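You operate a simulated robot arm through the tools that you are given. There is no shell and no other tool.

Carry out the task below with a simulated robot arm. There is one attempt and no reset: what you move stays moved.

JOB
Draw a cup of whey from vat 3 and swing it to SEAT.
Fine: wind the cup UP before swinging; leave the teal switch, the grey button and the ribbed cups.

Only the result counts: the job must be done as asked and must still hold three seconds after the hand-in. Knocking over, shifting, dropping, spilling or breaking anything else fails it.

ROBOT AND FRAMES
A 7-joint arm with a two-finger parallel gripper, fixed in place. Base frame: the origin is at the foot of the arm, x ahead of it, y to its left, z up. Readings come in m, degrees, newtons and seconds.
With the tool pointing down near the work surface it reaches from about 0.44 to 0.92 m from the base axis. Its first joint turns from -143.0 to 143.0 degrees. Payload 3 kg.
The tool frame sits at the grasp point between the pads (the TCP): z along the fingers, y along the line on which they close. The tips reach 0.03 m beyond it. Largest opening 0.094 m; finger width 0.028, thickness 0.01; the body of the gripper, 0.05 by 0.096 m, starts 0.055 m behind the TCP.
Orientation is that of the tool frame in the base frame, as a unit quaternion [x, y, z, w]. With the fingers straight down and closing along the base's y, the tool's x points along the base's -x, its y along +y and its z along -z.

CONTROLS
- The arm moves only by the tool servo_tool. Its argument "commands" is a list that holds one entry, the list of rows, each a list of 6 numbers: the shift along the tool's x, y, z in m, then the turn, a rotation vector about the tool's x, y, z in degrees. In form: [[[dx, dy, dz, ax, ay, az], ...]]. A call has 1 to 20 rows; each row shifts and turns the commanded pose from where the row before left it, along the tool's axes as they then stand. "claw" is the gripper command, from -1 (fully open) to 1 (shut), values between in proportion, set as the call begins (left out, the last holds). Each row takes 0.2 s and may step no farther than 0.05 m and 8.6 degrees from the row before; otherwise, or with a gripper value out of range, the whole call is refused. Where a pose cannot be reached the arm comes as near as it can. A force on the tool above 50 N (or 10 N above the force at the start of the call, whichever is more), or a blocked arm, ends the call early, and 0.2 s more pass. Each finger travels about 0.072 m/s and halts on what it meets, pressing with about 31 N; the grip force reading is that of the motor and also rises with nothing between the fingers. The clock runs only during rows and for 0.2 s after the last one: add rows that do not move to give the fingers time. The reply holds the time, the measured pose of the TCP, the force on the tool along the base axes, the opening and the grip force, in the units named above and with some noise, with the torque about the TCP (base axes, N m) and any sound that the robot's microphone picked up, and new pictures: "pictures" is both (left out), scene, wrist or none.
- Cameras (640 x 400 px; columns grow to the right, rows downward): "scene" is fixed at [0.0465, -0.4894, 1.6943]; the picture's right is [0.88, -0.47, 0.00], its down [-0.32, -0.60, -0.73] and it looks along [0.35, 0.65, -0.68] (base axes); focal length 310 px, centre (320, 200). "wrist" rides on the gripper at [0.076, 0.014, -0.102] in the tool frame; the picture's right is [-0.18, 0.98, 0.00], its down [-0.75, -0.14, -0.64] and it looks along [-0.63, -0.12, 0.77] (tool axes); focal length 243 px, centre (320, 200). There is no depth. A picture from a camera that has moved, and an enlarged one, comes with that camera's place and axes in the base frame and with its lens. The place of the scene camera against the robot may be out by one fixed shift of up to 0.018 m in any direction.
- inspect(camera, box): a new picture of the part [left, top, right, bottom] of that camera's present view, enlarged. No time passes.
- finish_job(): hands the job in; it is judged then, once.

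Places have to be worked out from the pictures, the camera data and where the tool is seen. Open the gripper and draw the arm clear of the work before you hand the job in, unless the task says otherwise.

The tools are called after "Call:" as name(argument=value, ...) on one line, values as JSON. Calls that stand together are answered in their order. servo_tool: Moves the arm, as the interface text tells. Its arguments: {"type":"object","properties":{"commands":{"type":"array","items":{"type":"array","items":{"type":"array","items":{"type":"number"}}}},"claw":{"type":"number"},"pictures":{"type":"string","enum":["both","scene","wrist","none"]}},"required":["commands"]} The other tools are called the same way: inspect (camera, box) takes an enlarged picture of a part of a camera's view; finish_job () hands the job in.

At the start:

```text
clock: 0.0
position: [0.5698, 0.2288, 1.2068]
tool_rot: [0.0, 1.0, 0.0, 0.0]
ft_force: [0.7, 0.9, -0.4]
ft_torque: [0.01, -0.01, -0.01]
opening: 0.0942
grasp_force: 0.1
```

scene: 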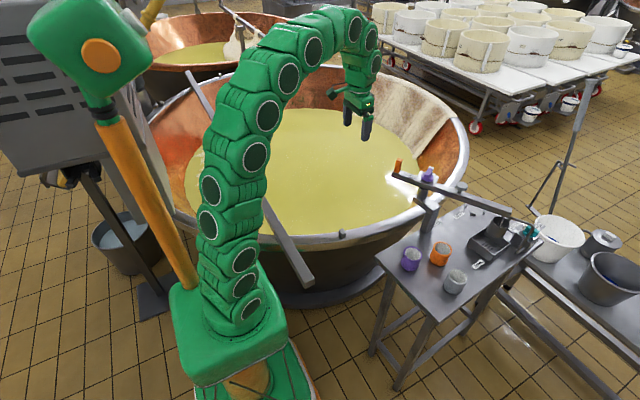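
wrist: 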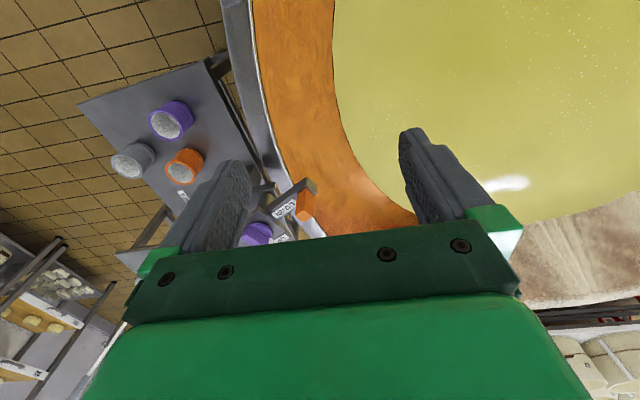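

I'll start by enlarging the worktable area in both views to identify the mechanism and its parts.

Call:
inspect(camera="scene", box=[360, 140, 560, 300])

Call:
inspect(camera="wrist", box=[80, 60, 340, 260])

Call:
inspect(camera="scene", box=[380, 150, 480, 220])

Call:
inspect(camera="scene", box=[450, 190, 550, 270])

```text
2.50 times, centred on (460, 220) of scene
camera zoom: at [0.0465, -0.4894, 1.6943], right [0.88, -0.47, 0.0], down [-0.32, -0.6, -0.73], along [0.35, 0.65, -0.68], focal length 775 px, centre (-30, 150)
```

zoom: 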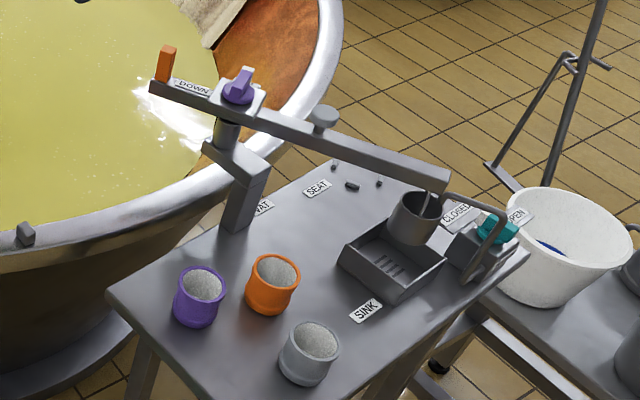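

```text
2.00 times, centred on (210, 160) of wrist
camera zoom: at [0.4935, 0.2423, 1.3093], right [0.18, 0.98, 0.0], down [0.75, -0.14, 0.64], along [0.63, -0.12, -0.77], focal length 485 px, centre (540, 280)
```

zoom: 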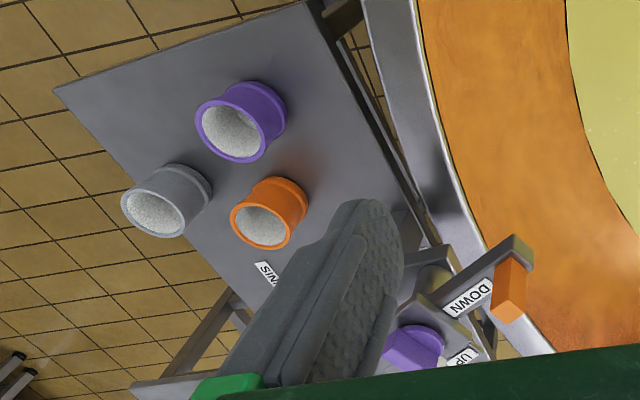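

```text
5.71 times, centred on (430, 185) of scene
camera zoom: at [0.0465, -0.4894, 1.6943], right [0.88, -0.47, 0.0], down [-0.32, -0.6, -0.73], along [0.35, 0.65, -0.68], focal length 1772 px, centre (-309, 286)
```

zoom: 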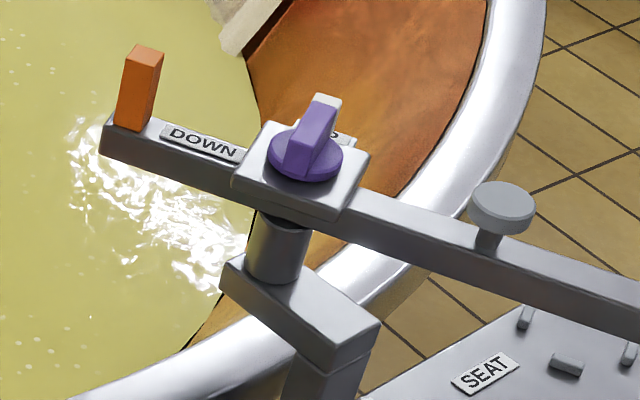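

```text
5.00 times, centred on (500, 230) of scene
camera zoom: at [0.0465, -0.4894, 1.6943], right [0.88, -0.47, 0.0], down [-0.32, -0.6, -0.73], along [0.35, 0.65, -0.68], focal length 1551 px, centre (-580, 50)
```

zoom: 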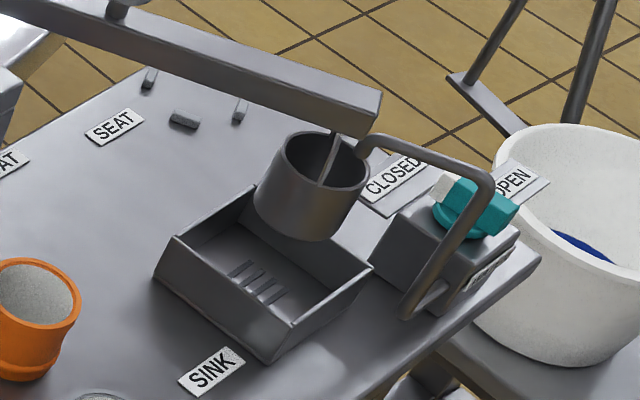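

The knob (purple, with its white tip toward UP) appears coaxial with the beam's post near (0.775, 0.08, 1.03), and the orange handle is near (0.72, 0.175, 1.04). I'll look at the vat, cup and labels more closely before moving.

Call:
inspect(camera="scene", box=[130, 0, 490, 300])

Call:
inspect(camera="scene", box=[485, 190, 545, 230])

Call:
inspect(camera="wrist", box=[240, 160, 340, 240])

Call:
inspect(camera="scene", box=[415, 180, 485, 230])

```text
1.33 times, centred on (310, 150) of scene
camera zoom: at [0.0465, -0.4894, 1.6943], right [0.88, -0.47, 0.0], down [-0.32, -0.6, -0.73], along [0.35, 0.65, -0.68], focal length 414 px, centre (333, 267)
```

zoom: 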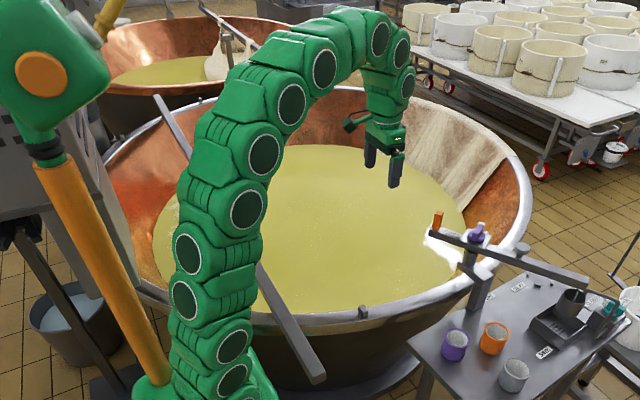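

```text
10.00 times, centred on (515, 210) of scene
camera zoom: at [0.0465, -0.4894, 1.6943], right [0.88, -0.47, 0.0], down [-0.32, -0.6, -0.73], along [0.35, 0.65, -0.68], focal length 3101 px, centre (-1630, 100)
```

zoom: 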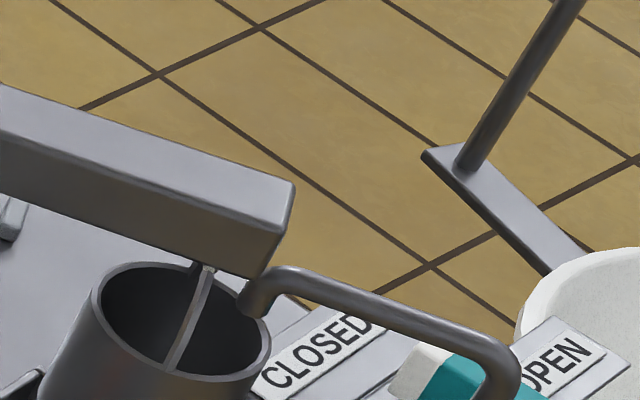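

```text
5.00 times, centred on (290, 200) of wrist
camera zoom: at [0.4935, 0.2423, 1.3093], right [0.18, 0.98, 0.0], down [0.75, -0.14, 0.64], along [0.63, -0.12, -0.77], focal length 1213 px, centre (470, 200)
```

zoom: 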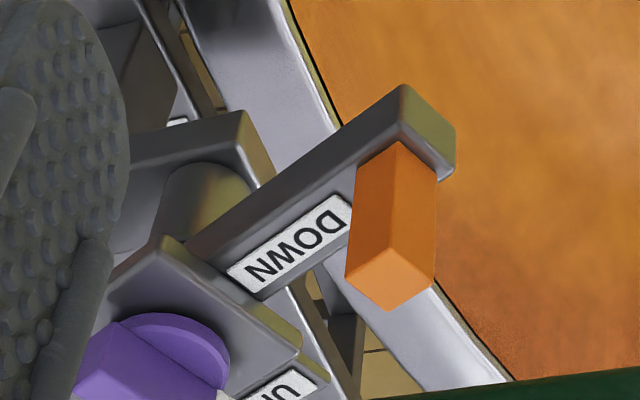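

```text
8.00 times, centred on (450, 205) of scene
camera zoom: at [0.0465, -0.4894, 1.6943], right [0.88, -0.47, 0.0], down [-0.32, -0.6, -0.73], along [0.35, 0.65, -0.68], focal length 2481 px, centre (-720, 160)
```

zoom: 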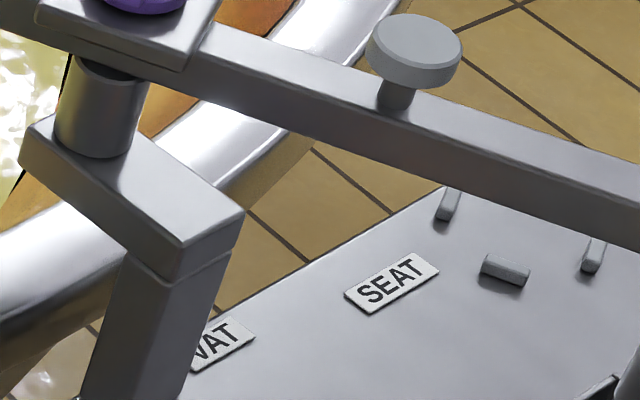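

The cup hangs empty over the sink next to a tap spout, so I need a second viewpoint before swinging. I'll raise the hand slightly and slide it toward -y, staying well above everything, to look at the sink end.

Call:
servo_tool(commands=[[[-0.003, -0.033, -0.0043, 0, 0, 0], [-0.003, -0.033, -0.0043, 0, 0, 0], [-0.003, -0.033, -0.0043, 0, 0, 0], [-0.003, -0.033, -0.0043, 0, 0, 0], [-0.003, -0.033, -0.0043, 0, 0, 0], [-0.003, -0.033, -0.0043, 0, 0, 0], [-0.003, -0.033, -0.0043, 0, 0, 0], [-0.003, -0.033, -0.0043, 0, 0, 0], [-0.003, -0.033, -0.0043, 0, 0, 0], [-0.003, -0.033, -0.0043, 0, 0, 0], [0, 0, 0, 0, 0, 0]]])

```text
clock: 2.4
position: [0.6014, -0.1034, 1.2486]
tool_rot: [0.0, 1.0, -0.001, 0.0]
ft_force: [0.2, 0.4, 0.1]
ft_torque: [-0.02, -0.01, 0.02]
opening: 0.094
grasp_force: 0.1
camera wrist: at [0.5248, -0.0898, 1.3516], right [0.18, 0.98, 0.0], down [0.75, -0.14, 0.64], along [0.63, -0.12, -0.77], focal length 243 px, centre (320, 200)
```

scene: 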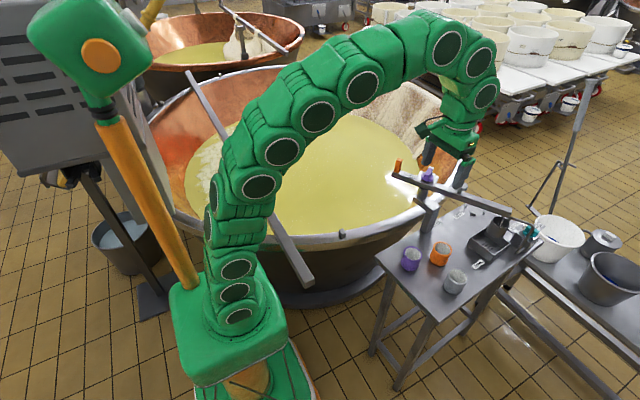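
wrist: 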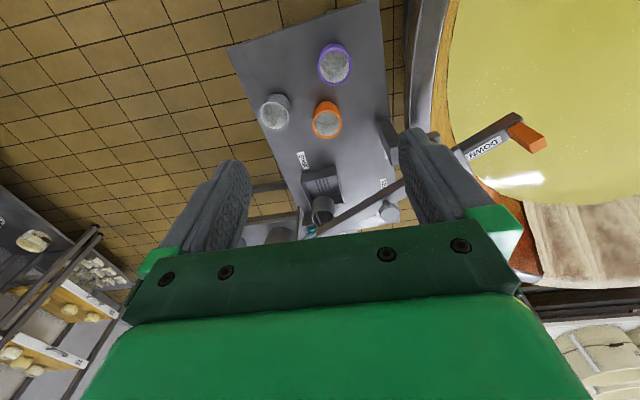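

The new view shows the sink, cup and tap between the fingers; I'll enlarge that part.

Call:
inspect(camera="wrist", box=[270, 150, 410, 240])

Call:
inspect(camera="wrist", box=[290, 180, 350, 240])

Call:
inspect(camera="wrist", box=[380, 90, 560, 210])

```text
4.44 times, centred on (340, 195) of wrist
camera zoom: at [0.5248, -0.0898, 1.3516], right [0.18, 0.98, 0.0], down [0.75, -0.14, 0.64], along [0.63, -0.12, -0.77], focal length 1078 px, centre (231, 222)
```

zoom: 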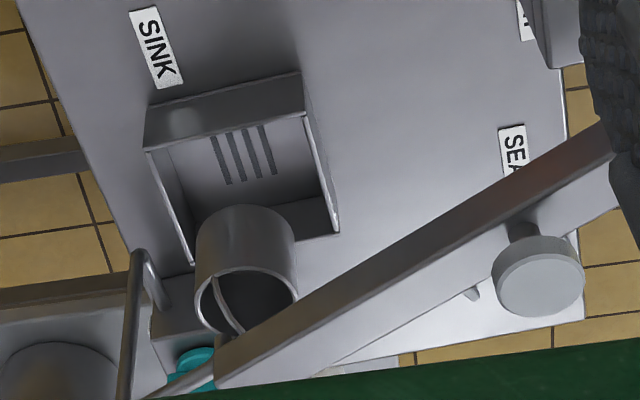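

```text
6.67 times, centred on (320, 210) of wrist
camera zoom: at [0.5248, -0.0898, 1.3516], right [0.18, 0.98, 0.0], down [0.75, -0.14, 0.64], along [0.63, -0.12, -0.77], focal length 1618 px, centre (320, 133)
```

zoom: 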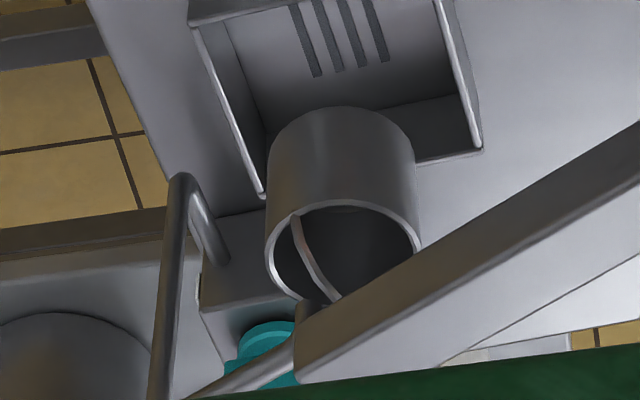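

```text
3.33 times, centred on (470, 150) of wrist
camera zoom: at [0.5248, -0.0898, 1.3516], right [0.18, 0.98, 0.0], down [0.75, -0.14, 0.64], along [0.63, -0.12, -0.77], focal length 809 px, centre (-180, 367)
```

zoom: 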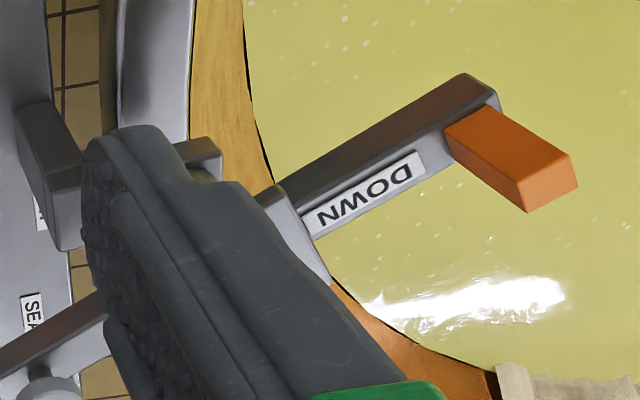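

The beam carries the cup at its far end; its top is near z 1.02 and the handle top is about (0.729, 0.172, 1.05). Next I'll go over the handle at a safe height and yaw so the fingers close across the beam, which also lets the wrist camera look along the beam at the knob.

Call:
servo_tool(commands=[[[-0.016, 0.0344, 0.00625, 0, 0, 0], [-0.016, 0.0344, 0.00625, 0, 0, 0], [-0.016, 0.0344, 0.00625, 0, 0, 0], [-0.016, 0.0344, 0.00625, 0, 0, 0], [-0.016, 0.0344, 0.00625, 0, 0, 0], [-0.016, 0.0344, 0.00625, 0, 0, 0], [-0.016, 0.0344, 0.00625, 0, 0, 0], [-0.016, 0.0344, 0.00625, 0, 0, 0], [0, 0, 0, 0, 0, 7.625], [0, 0, 0, 0, 0, 7.625], [0, 0, 0, 0, 0, 7.625], [0, 0, 0, 0, 0, 7.625], [0, 0, 0, 0, 0, 7.625], [0, 0, 0, 0, 0, 7.625], [0, 0, 0, 0, 0, 7.625], [0, 0, 0, 0, 0, 7.625], [0, 0, 0, 0, 0, 0]]])

```text
clock: 6.0
position: [0.728, 0.1745, 1.2001]
tool_rot: [0.508, 0.861, 0.001, 0.001]
ft_force: [0.3, -0.1, -0.5]
ft_torque: [-0.02, -0.01, 0.02]
opening: 0.0942
grasp_force: 0.1
camera wrist: at [0.7032, 0.2468, 1.3024], right [0.95, 0.31, 0.0], down [0.24, -0.73, 0.64], along [0.2, -0.61, -0.77], focal length 243 px, centre (320, 200)
```

scene: 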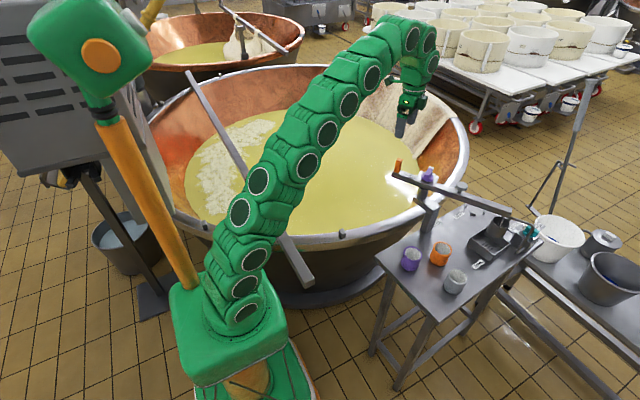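
wrist: 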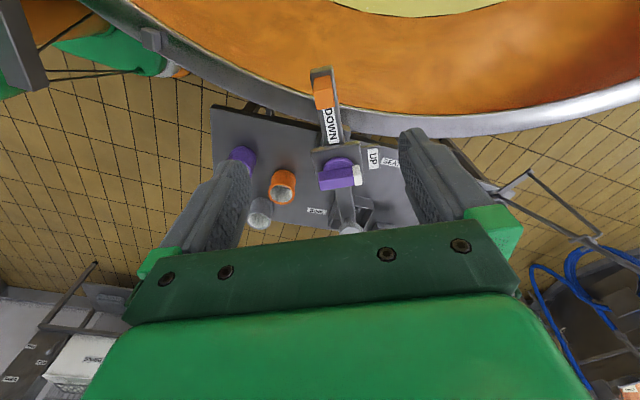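

The hand is now above the handle, and the wrist view looks along the beam with the handle, the DOWN/UP labels and the knob visible. I'll enlarge it to measure.

Call:
inspect(camera="wrist", box=[270, 50, 430, 250])

Call:
inspect(camera="wrist", box=[290, 60, 390, 130])

Call:
inspect(camera="wrist", box=[300, 130, 400, 200])

```text
2.00 times, centred on (350, 150) of wrist
camera zoom: at [0.7032, 0.2468, 1.3024], right [0.95, 0.31, 0.0], down [0.24, -0.73, 0.64], along [0.2, -0.61, -0.77], focal length 485 px, centre (260, 300)
```

zoom: 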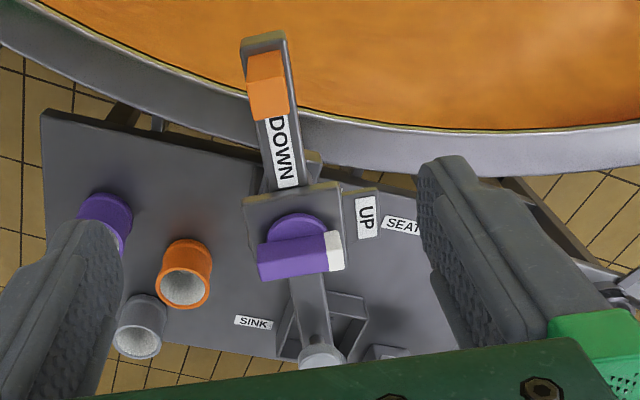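

```text
5.71 times, centred on (340, 95) of wrist
camera zoom: at [0.7032, 0.2468, 1.3024], right [0.95, 0.31, 0.0], down [0.24, -0.73, 0.64], along [0.2, -0.61, -0.77], focal length 1386 px, centre (206, 800)
```

zoom: 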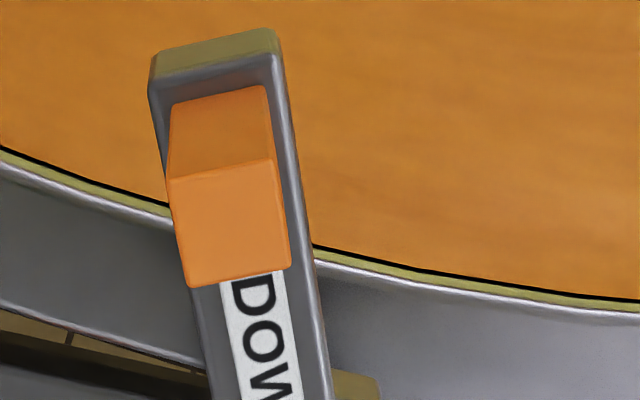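

```text
5.71 times, centred on (350, 165) of wrist
camera zoom: at [0.7032, 0.2468, 1.3024], right [0.95, 0.31, 0.0], down [0.24, -0.73, 0.64], along [0.2, -0.61, -0.77], focal length 1386 px, centre (149, 400)
```

zoom: 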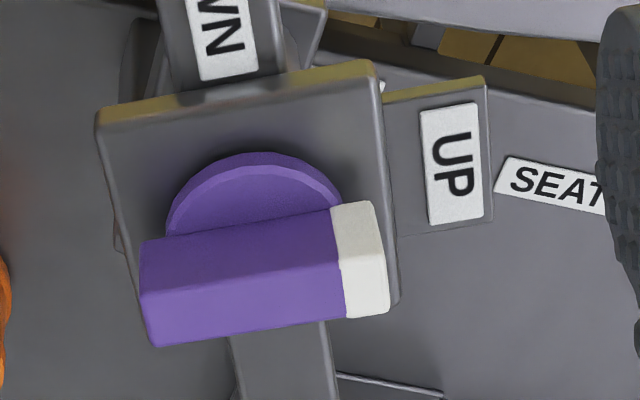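

The handle is a ~2 cm square block from z ≈ 1.00 to 1.05, centred about (0.7305, 0.1725). The pivot is around (0.785, 0.080), so the radius is about 0.108 m. I'll descend with open fingers to straddle the handle at TCP z ≈ 1.042.

Call:
servo_tool(commands=[[[-0.003, 0.0012, 0.03, 0, 0, 0], [0, 0, 0.03, 0, 0, 0], [0, 0, 0.03, 0, 0, 0], [0, 0, 0.03, 0, 0, 0], [0, 0, 0.02, 0, 0, 0], [0, 0, 0.018, 0, 0, 0], [0, 0, 0, 0, 0, 0]]], claw=-1)

```text
clock: 7.6
position: [0.7325, 0.1724, 1.0405]
tool_rot: [0.508, 0.862, 0.0, 0.001]
ft_force: [0.1, 0.2, -0.3]
ft_torque: [-0.01, 0.0, -0.01]
opening: 0.0939
grasp_force: 0.0
camera wrist: at [0.7063, 0.245, 1.1433], right [0.95, 0.32, 0.0], down [0.24, -0.73, 0.64], along [0.2, -0.61, -0.77], focal length 243 px, centre (320, 200)
```

scene: 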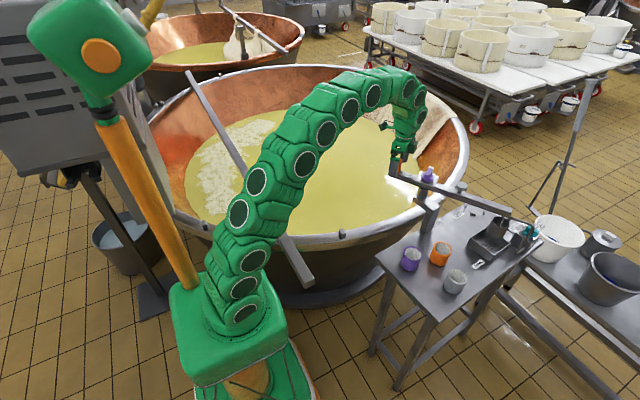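
wrist: 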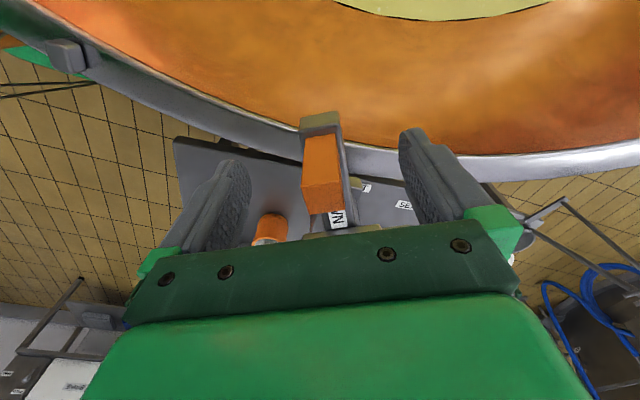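

The handle stands centred between the fingers. I'll close to about 26 mm opening so the handle is captured loosely with a little play, and check the fit.

Call:
servo_tool(commands=[[[0, 0, 0, 0, 0, 0], [0, 0, 0, 0, 0, 0], [0, 0, 0, 0, 0, 0], [0, 0, 0, 0, 0, 0], [0, 0, 0, 0, 0, 0]]], claw=0.45, pictures="wrist")

```text
clock: 8.8
position: [0.732, 0.1729, 1.0416]
tool_rot: [0.507, 0.862, 0.0, 0.0]
ft_force: [-0.6, 0.1, 0.1]
ft_torque: [0.03, 0.0, -0.02]
opening: 0.0258
grasp_force: 0.0
camera wrist: at [0.7063, 0.2451, 1.1436], right [0.95, 0.32, 0.0], down [0.24, -0.73, 0.64], along [0.2, -0.61, -0.77], focal length 243 px, centre (320, 200)
```

wrist: 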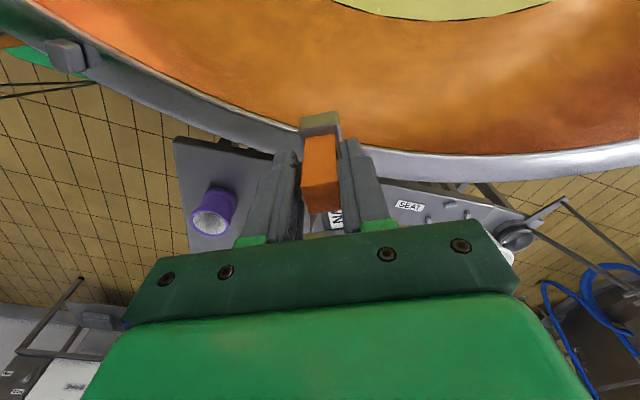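

The handle is captured with slight play and no contact force. I'll try a small counter-clockwise swing of about 10° (toward SEAT) at low speed, watching forces and the cup near the spout.

Call:
servo_tool(commands=[[[-0.0001, -0.0038, 0, 0, 0, -2], [-0.0001, -0.0038, 0, 0, 0, -2], [-0.0001, -0.0038, 0, 0, 0, -2], [-0.0001, -0.0038, 0, 0, 0, -2], [-0.0001, -0.0038, 0, 0, 0, -2], [0, 0, 0, 0, 0, 0]]])

Call:
inspect(camera="scene", box=[380, 140, 560, 280])

```text
clock: 10.2
position: [0.7158, 0.1598, 1.0421]
tool_rot: [0.431, 0.902, 0.0, 0.0]
ft_force: [1.0, 0.3, -0.7]
ft_torque: [0.01, 0.02, 0.0]
opening: 0.026
grasp_force: 0.1
camera wrist: at [0.6779, 0.2284, 1.145], right [0.88, 0.48, 0.0], down [0.37, -0.67, 0.64], along [0.31, -0.56, -0.77], focal length 243 px, centre (320, 200)
```

scene: 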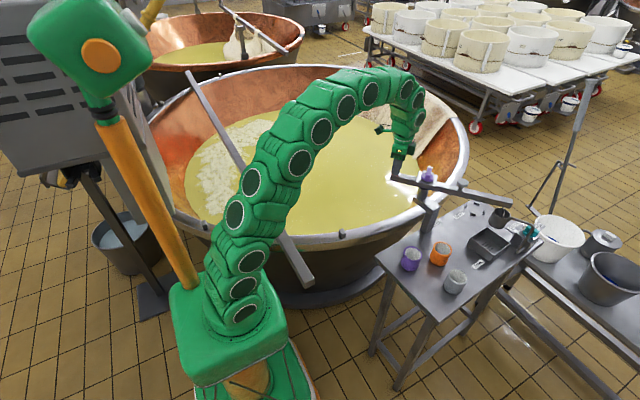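
wrist: 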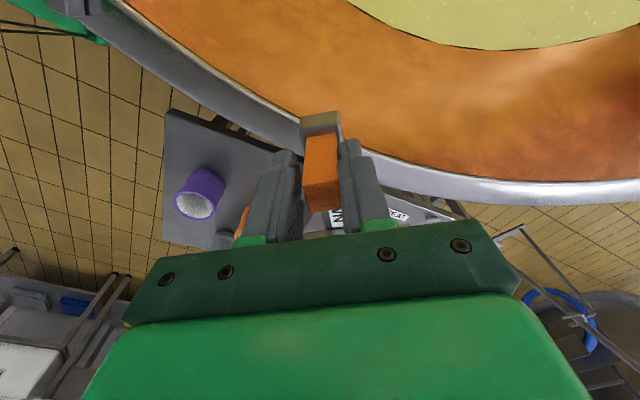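

```text
2.86 times, centred on (470, 210) of scene
camera zoom: at [0.0465, -0.4894, 1.6943], right [0.88, -0.47, 0.0], down [-0.32, -0.6, -0.73], along [0.35, 0.65, -0.68], focal length 886 px, centre (-109, 171)
```

zoom: 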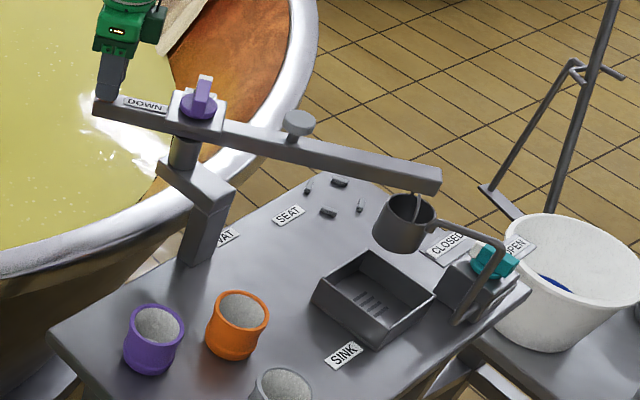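

The beam swings freely with nearly no force, the knob turns with it, and the cup cleared the spout. I'll continue counter-clockwise past SEAT at 4° per row.

Call:
servo_tool(commands=[[[-0.0003, -0.0076, 0, 0, 0, -4], [-0.0003, -0.0076, 0, 0, 0, -4], [-0.0003, -0.0076, 0, 0, 0, -4], [-0.0003, -0.0076, 0, 0, 0, -4], [-0.0003, -0.0076, 0, 0, 0, -4], [-0.0003, -0.0076, 0, 0, 0, -4], [-0.0003, -0.0076, 0, 0, 0, -4], [-0.0003, -0.0076, 0, 0, 0, -4], [-0.0003, -0.0076, 0, 0, 0, -4], [0, 0, 0, 0, 0, 0]]])

Call:
inspect(camera="scene", box=[380, 140, 560, 280])

```text
clock: 12.4
position: [0.6789, 0.103, 1.0418]
tool_rot: [0.129, 0.992, 0.0, -0.001]
ft_force: [0.4, 2.5, -1.4]
ft_torque: [0.03, 0.0, 0.03]
opening: 0.0271
grasp_force: 0.9
camera wrist: at [0.6085, 0.1364, 1.1441], right [0.43, 0.9, 0.0], down [0.69, -0.33, 0.64], along [0.58, -0.28, -0.77], focal length 243 px, centre (320, 200)
```

scene: 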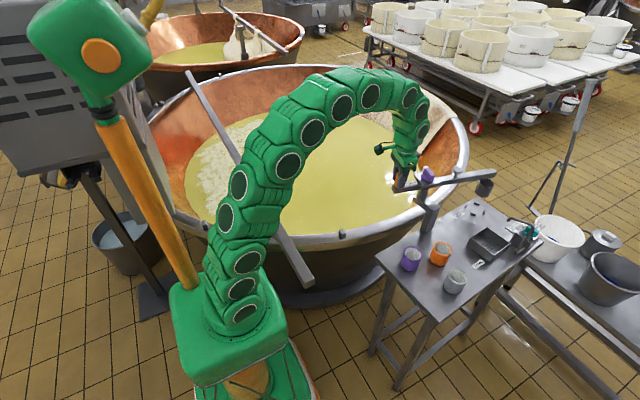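
wrist: 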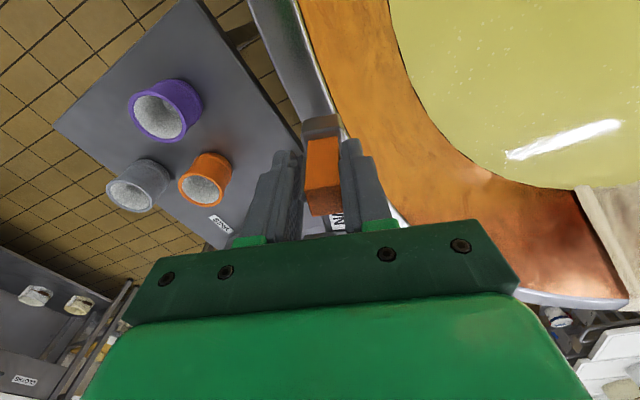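

```text
2.86 times, centred on (470, 210) of scene
camera zoom: at [0.0465, -0.4894, 1.6943], right [0.88, -0.47, 0.0], down [-0.32, -0.6, -0.73], along [0.35, 0.65, -0.68], focal length 886 px, centre (-109, 171)
```

zoom: 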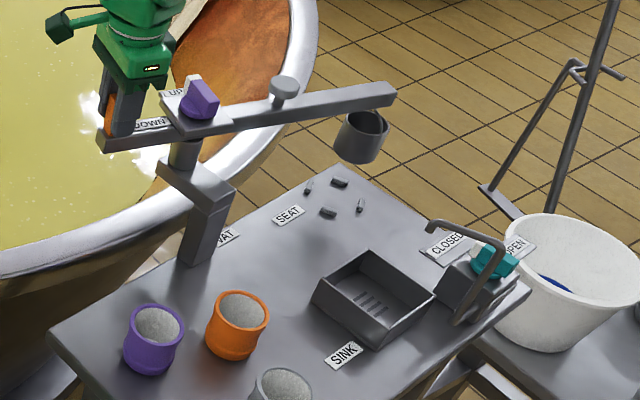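

The cup now seems to hang right above the four SEAT pegs (tool x-axis at 165°). I'll record a close reference view of this alignment for later.

Call:
inspect(camera="scene", box=[455, 160, 525, 220])

```text
6.67 times, centred on (490, 190) of scene
camera zoom: at [0.0465, -0.4894, 1.6943], right [0.88, -0.47, 0.0], down [-0.32, -0.6, -0.73], along [0.35, 0.65, -0.68], focal length 2068 px, centre (-813, 267)
```

zoom: 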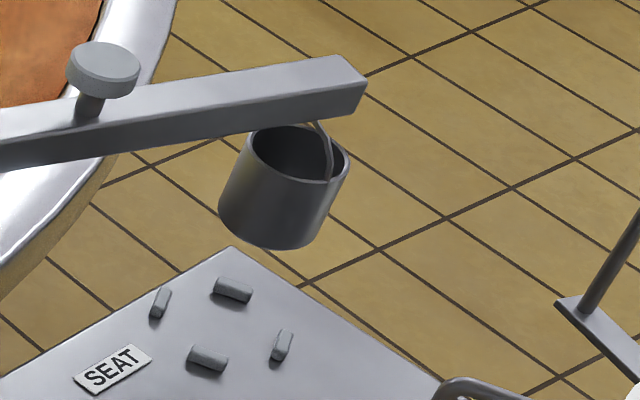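

The cup's vertical axis falls on the pegs' centre to within a few millimetres, so SEAT ≈ tool x-axis at 165°. I'll carry on swinging toward the vat.

Call:
servo_tool(commands=[[[-0.0003, -0.0076, 0, 0, 0, -4], [-0.0003, -0.0076, 0, 0, 0, -4], [-0.0003, -0.0076, 0, 0, 0, -4], [-0.0003, -0.0076, 0, 0, 0, -4], [-0.0003, -0.0076, 0, 0, 0, -4], [-0.0003, -0.0076, 0, 0, 0, -4], [-0.0003, -0.0076, 0, 0, 0, -4], [-0.0003, -0.0076, 0, 0, 0, -4], [-0.0003, -0.0076, 0, 0, 0, -4], [-0.0003, -0.0076, 0, 0, 0, -4], [0, 0, 0, 0, 0, 0]]])

Call:
inspect(camera="scene", box=[380, 100, 560, 240])

```text
clock: 14.8
position: [0.6851, 0.0304, 1.0438]
tool_rot: [-0.217, 0.976, 0.0, -0.001]
ft_force: [0.8, 0.7, 0.4]
ft_torque: [0.01, 0.0, -0.02]
opening: 0.026
grasp_force: 0.0
camera wrist: at [0.6098, 0.0103, 1.1454], right [-0.25, 0.97, 0.0], down [0.74, 0.19, 0.64], along [0.62, 0.16, -0.77], focal length 243 px, centre (320, 200)
```

scene: 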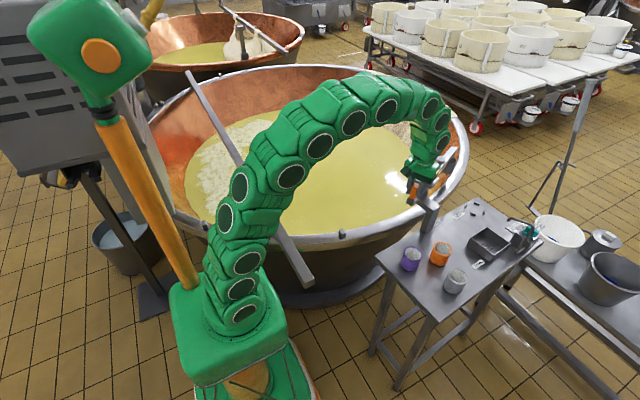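
wrist: 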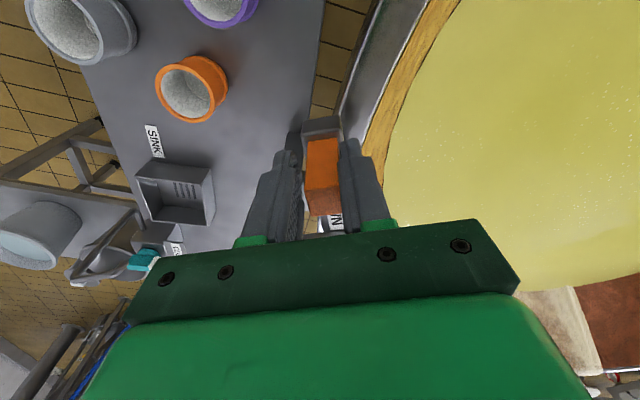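

```text
2.86 times, centred on (470, 170) of scene
camera zoom: at [0.0465, -0.4894, 1.6943], right [0.88, -0.47, 0.0], down [-0.32, -0.6, -0.73], along [0.35, 0.65, -0.68], focal length 886 px, centre (-109, 286)
```

zoom: 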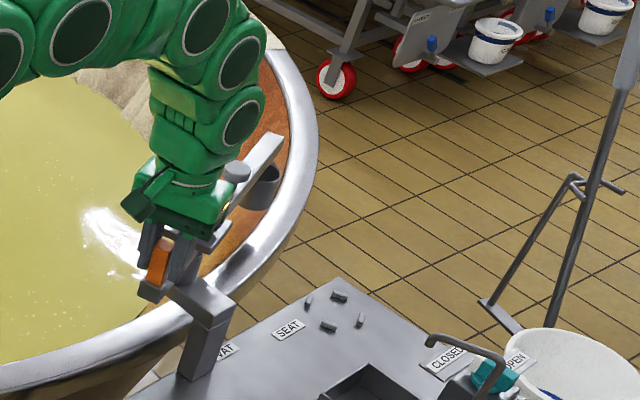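

The cup has passed over the vat rim without contact forces. I'll continue the swing another 40°.

Call:
servo_tool(commands=[[[-0.0003, -0.0076, 0, 0, 0, -4], [-0.0003, -0.0076, 0, 0, 0, -4], [-0.0003, -0.0076, 0, 0, 0, -4], [-0.0003, -0.0076, 0, 0, 0, -4], [-0.0003, -0.0076, 0, 0, 0, -4], [-0.0003, -0.0076, 0, 0, 0, -4], [-0.0003, -0.0076, 0, 0, 0, -4], [-0.0003, -0.0076, 0, 0, 0, -4], [-0.0003, -0.0076, 0, 0, 0, -4], [-0.0003, -0.0076, 0, 0, 0, -4], [0, 0, 0, 0, 0, 0]]])

Call:
inspect(camera="scene", box=[340, 80, 500, 220])

```text
clock: 17.2
position: [0.7399, -0.0225, 1.0427]
tool_rot: [-0.538, 0.843, 0.0, 0.0]
ft_force: [0.4, 0.0, 0.0]
ft_torque: [0.0, 0.01, 0.01]
opening: 0.026
grasp_force: 0.0
camera wrist: at [0.6943, -0.0863, 1.1448], right [-0.81, 0.58, 0.0], down [0.45, 0.62, 0.64], along [0.37, 0.52, -0.77], focal length 243 px, centre (320, 200)
```

scene: 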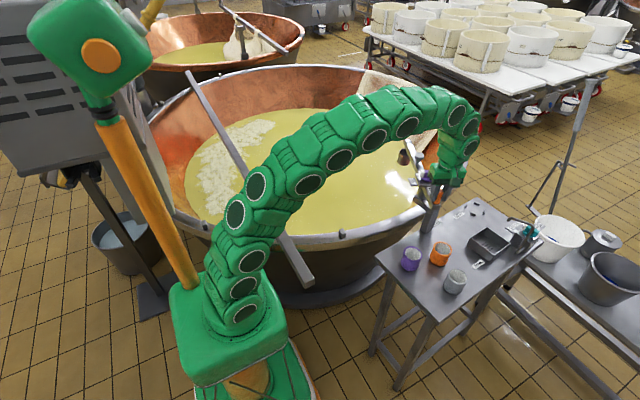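
wrist: 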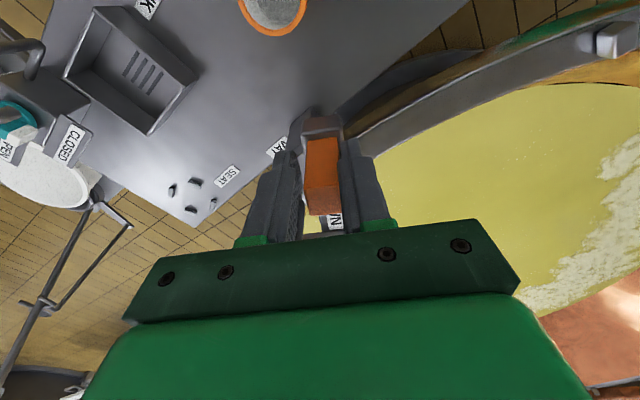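

```text
2.86 times, centred on (420, 150) of scene
camera zoom: at [0.0465, -0.4894, 1.6943], right [0.88, -0.47, 0.0], down [-0.32, -0.6, -0.73], along [0.35, 0.65, -0.68], focal length 886 px, centre (34, 343)
```

zoom: 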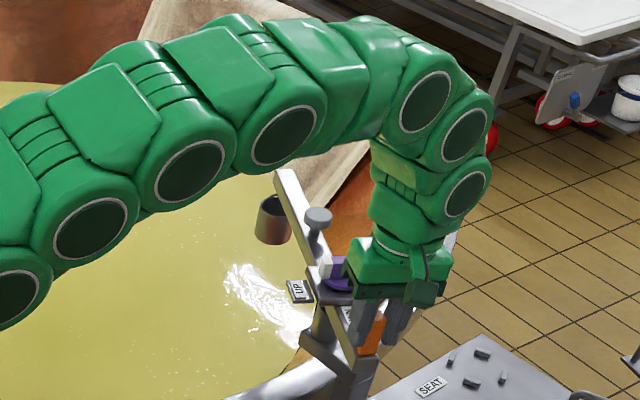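

The beam is at about 65° with the cup just past the vat wall, and forces are near zero. The vat centre lies at roughly 107° from the pivot, so I'll swing a further 40°.

Call:
servo_tool(commands=[[[-0.0003, -0.0076, 0, 0, 0, -4], [-0.0003, -0.0076, 0, 0, 0, -4], [-0.0003, -0.0076, 0, 0, 0, -4], [-0.0003, -0.0076, 0, 0, 0, -4], [-0.0003, -0.0076, 0, 0, 0, -4], [-0.0003, -0.0076, 0, 0, 0, -4], [-0.0003, -0.0076, 0, 0, 0, -4], [-0.0003, -0.0076, 0, 0, 0, -4], [-0.0003, -0.0076, 0, 0, 0, -4], [-0.0003, -0.0076, 0, 0, 0, -4], [0, 0, 0, 0, 0, 0]]])

Call:
inspect(camera="scene", box=[340, 80, 500, 220])

```text
clock: 19.6
position: [0.812, -0.0284, 1.041]
tool_rot: [0.794, -0.607, -0.001, 0.001]
ft_force: [-47.6, 6.6, 2.8]
ft_torque: [0.16, 0.07, -0.48]
opening: 0.0513
grasp_force: 22.5
camera wrist: at [0.8175, -0.106, 1.1441], right [-1.0, -0.08, 0.0], down [-0.06, 0.76, 0.64], along [-0.05, 0.64, -0.77], focal length 243 px, centre (320, 200)
```

scene: 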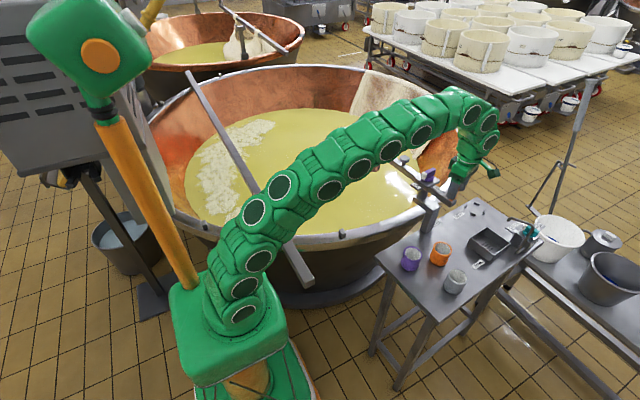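
wrist: 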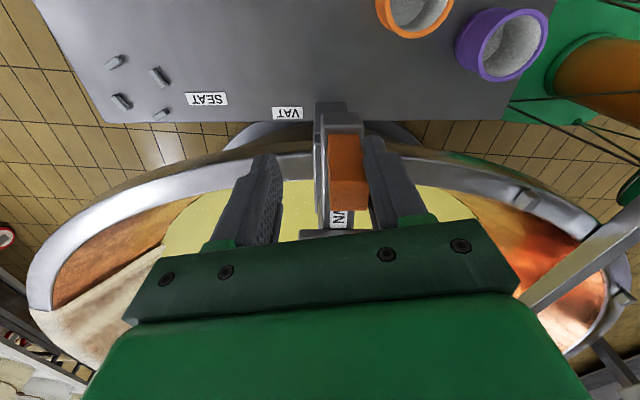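

```text
2.86 times, centred on (420, 150) of scene
camera zoom: at [0.0465, -0.4894, 1.6943], right [0.88, -0.47, 0.0], down [-0.32, -0.6, -0.73], along [0.35, 0.65, -0.68], focal length 886 px, centre (34, 343)
```

zoom: 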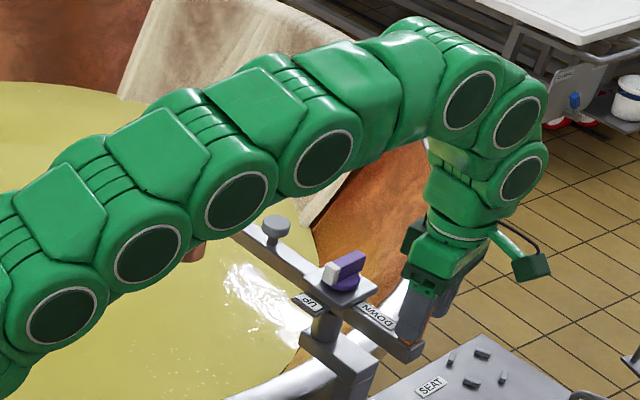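

The beam has met a stop: 47 N, and the fingers were pushed ajar with the hand about 7–8° ahead of the handle. So the VAT stop is at beam ≈ 97°. I'll immediately back the hand off to relieve the load, leaving the beam where it is.

Call:
servo_tool(commands=[[[-0.0001, 0.0048, 0, 0, 0, 2.5], [-0.0001, 0.0048, 0, 0, 0, 2.5], [-0.0001, 0.0048, 0, 0, 0, 2.5], [0, 0, 0, 0, 0, 0], [0, 0, 0, 0, 0, 0]]])

Call:
inspect(camera="scene", box=[340, 80, 500, 220])

```text
clock: 20.8
position: [0.7992, -0.0319, 1.0423]
tool_rot: [0.752, -0.659, 0.001, -0.001]
ft_force: [0.0, 0.2, -0.3]
ft_torque: [-0.03, -0.04, 0.0]
opening: 0.0257
grasp_force: 0.1
camera wrist: at [0.7942, -0.1092, 1.1447], right [-1.0, 0.05, 0.0], down [0.04, 0.77, 0.64], along [0.04, 0.64, -0.77], focal length 243 px, centre (320, 200)
```

scene: 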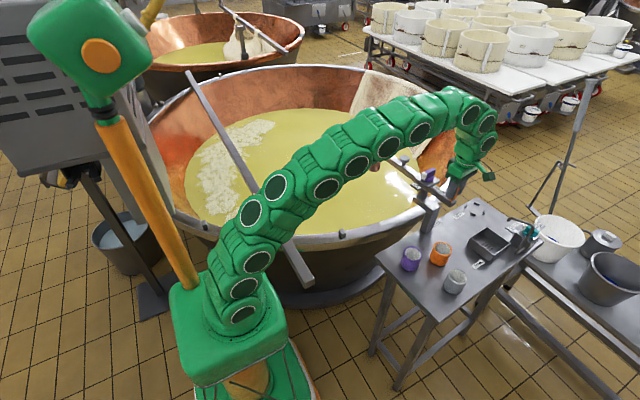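
wrist: 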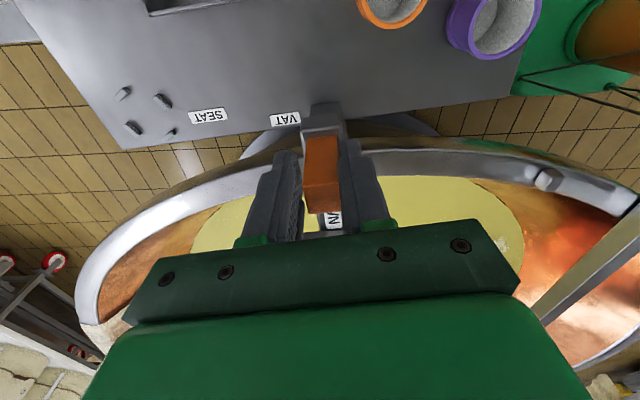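

```text
2.86 times, centred on (420, 150) of scene
camera zoom: at [0.0465, -0.4894, 1.6943], right [0.88, -0.47, 0.0], down [-0.32, -0.6, -0.73], along [0.35, 0.65, -0.68], focal length 886 px, centre (34, 343)
```

zoom: 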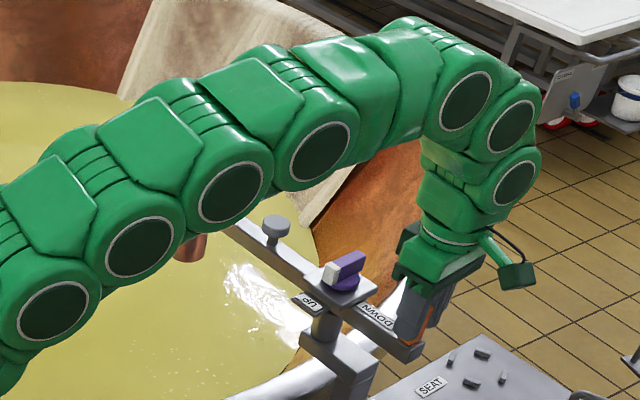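

The load is zero again and the beam rests at the VAT stop (~97.5°). Now I'll open the fingers, rise straight off the handle, and then move over the knob at the pivot.

Call:
servo_tool(commands=[[[0, 0, 0, 0, 0, 0], [0, 0, 0, 0, 0, 0], [0, 0, 0, 0, 0, 0], [0, 0, -0.02, 0, 0, 0], [0, 0, -0.03, 0, 0, 0], [0, 0, -0.04, 0, 0, 0], [0, 0, -0.04, 0, 0, 0], [0, 0, -0.03, 0, 0, 0], [0, 0, 0, 0, 0, 0]]], claw=-0.4)

Call:
inspect(camera="wrist", box=[260, 60, 420, 240])

Call:
inspect(camera="wrist", box=[280, 130, 380, 210])

```text
clock: 22.8
position: [0.7983, -0.0305, 1.1725]
tool_rot: [0.752, -0.659, 0.001, 0.0]
ft_force: [-0.5, 0.4, 0.9]
ft_torque: [0.0, -0.01, 0.05]
opening: 0.0658
grasp_force: 0.2
out of reach, approached as far as the arm can: row 8
camera wrist: at [0.7937, -0.1083, 1.274], right [-1.0, 0.05, 0.0], down [0.04, 0.77, 0.64], along [0.03, 0.64, -0.77], focal length 243 px, centre (320, 200)
```

scene: 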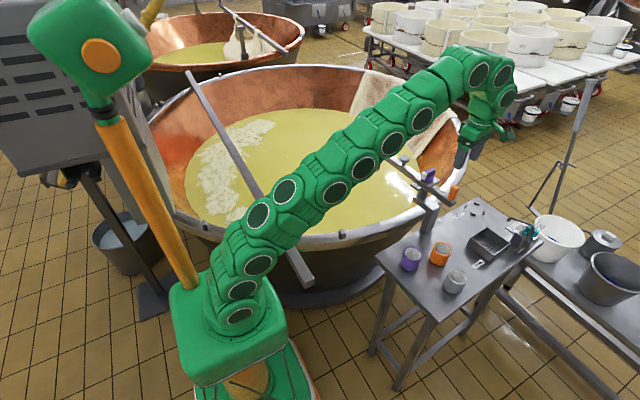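
wrist: 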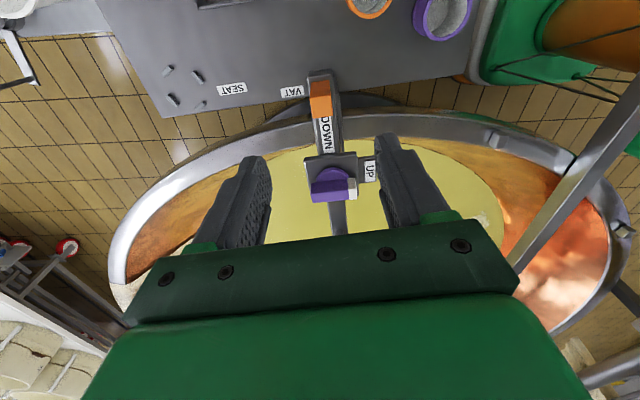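

```text
2.22 times, centred on (340, 150) of wrist
camera zoom: at [0.7937, -0.1083, 1.274], right [-1.0, 0.05, 0.0], down [0.04, 0.77, 0.64], along [0.03, 0.64, -0.77], focal length 539 px, centre (276, 311)
```

zoom: 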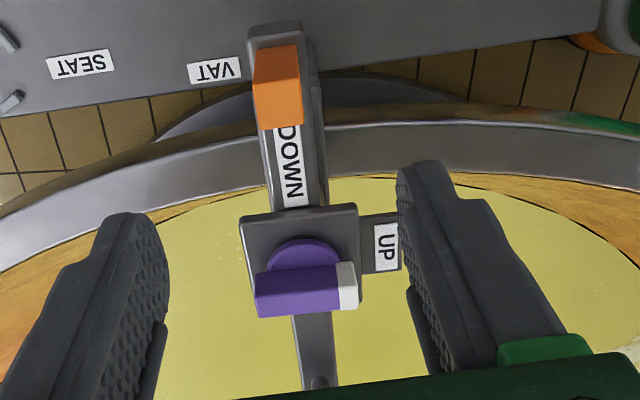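

```text
5.00 times, centred on (330, 170) of wrist
camera zoom: at [0.7937, -0.1083, 1.274], right [-1.0, 0.05, 0.0], down [0.04, 0.77, 0.64], along [0.03, 0.64, -0.77], focal length 1213 px, centre (270, 350)
```

zoom: 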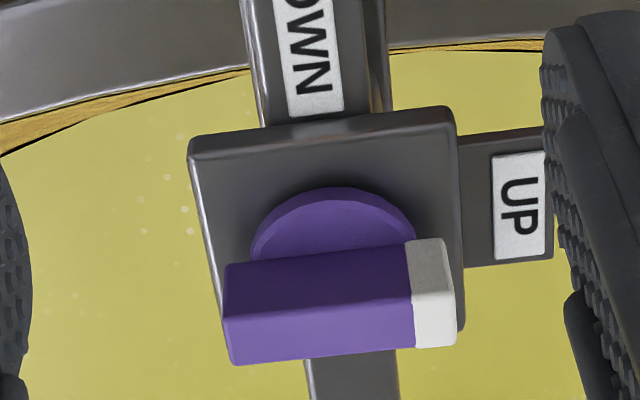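

The knob fin is measured at (0.7875, 0.0761), top z ≈ 1.0425, ~55 × 16.5 mm, with the white tip at ~186° (UP). I'll move over it and yaw so the fingers close across the fin.

Call:
servo_tool(commands=[[[-0.0357, -0.0011, 0.01, 0, 0, 0], [-0.0357, -0.0011, 0.01, 0, 0, 0], [-0.0357, -0.0011, 0.01, 0, 0, 0], [0, 0, 0, 0, 0, 8.3], [0, 0, 0, 0, 0, 8.3], [0, 0, 0, 0, 0, 8.3], [0, 0, 0, 0, 0, 8.3], [0, 0, 0, 0, 0, 8.3], [0, 0, 0, 0, 0, 8.3], [0, 0, 0, 0, 0, 8.3], [0, 0, 0, 0, 0, 8.3], [0, 0, 0, 0, 0, 8.3], [0, 0, 0, 0, 0, 8.3], [0, 0, 0, 0, 0, 8.3], [0, 0, 0, 0, 0, 0]]])

Call:
inspect(camera="wrist", box=[240, 80, 400, 240])

```text
clock: 26.0
position: [0.786, 0.074, 1.1425]
tool_rot: [-0.053, 0.999, 0.0, 0.0]
ft_force: [-0.3, 0.2, 0.7]
ft_torque: [-0.02, -0.02, 0.0]
opening: 0.0658
grasp_force: 0.0
camera wrist: at [0.7097, 0.0803, 1.2453], right [0.08, 1.0, 0.0], down [0.76, -0.06, 0.64], along [0.64, -0.05, -0.77], focal length 243 px, centre (320, 200)
```

scene: 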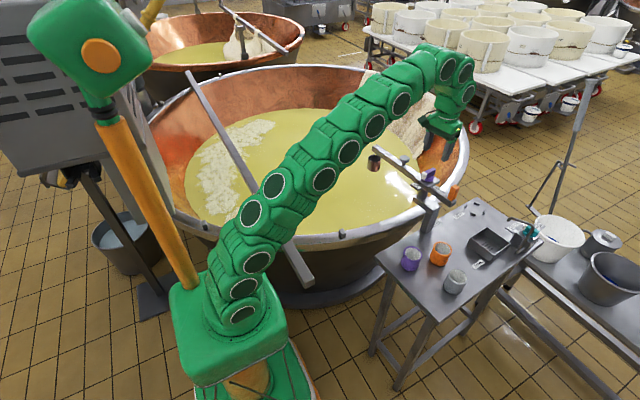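
wrist: 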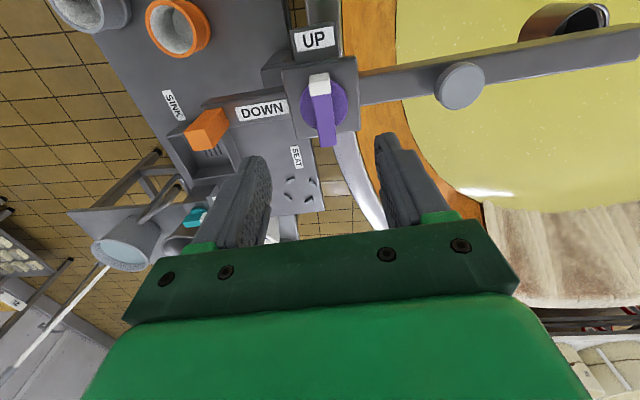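

```text
2.50 times, centred on (320, 160) of wrist
camera zoom: at [0.7097, 0.0803, 1.2453], right [0.08, 1.0, 0.0], down [0.76, -0.06, 0.64], along [0.64, -0.05, -0.77], focal length 606 px, centre (320, 300)
```

zoom: 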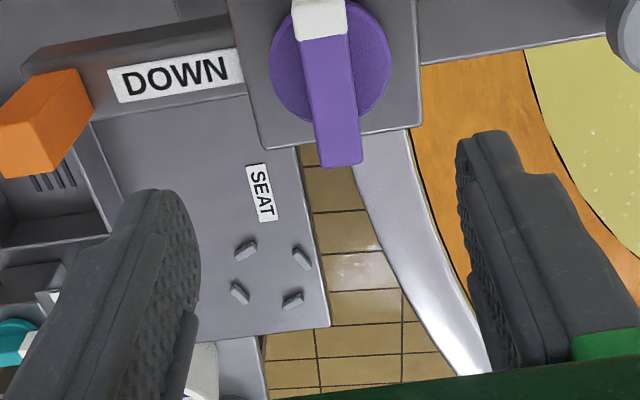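

The view lines up with the fin roughly vertical in the picture. I'll zoom on the knob for a precise centring check before descending.

Call:
inspect(camera="wrist", box=[270, 50, 380, 160])

Call:
inspect(camera="scene", box=[350, 130, 480, 220])

```text
3.64 times, centred on (325, 105) of wrist
camera zoom: at [0.7097, 0.0803, 1.2453], right [0.08, 1.0, 0.0], down [0.76, -0.06, 0.64], along [0.64, -0.05, -0.77], focal length 882 px, centre (302, 546)
```

zoom: 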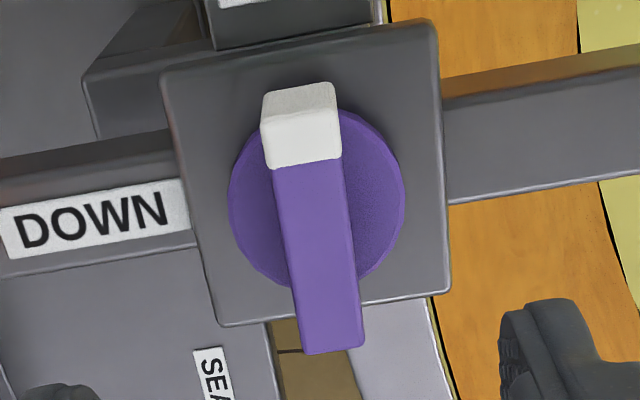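

```text
4.44 times, centred on (415, 175) of scene
camera zoom: at [0.0465, -0.4894, 1.6943], right [0.88, -0.47, 0.0], down [-0.32, -0.6, -0.73], along [0.35, 0.65, -0.68], focal length 1378 px, centre (-102, 311)
```

zoom: 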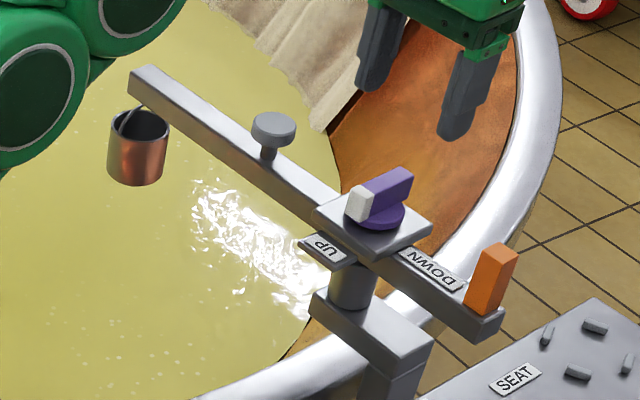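

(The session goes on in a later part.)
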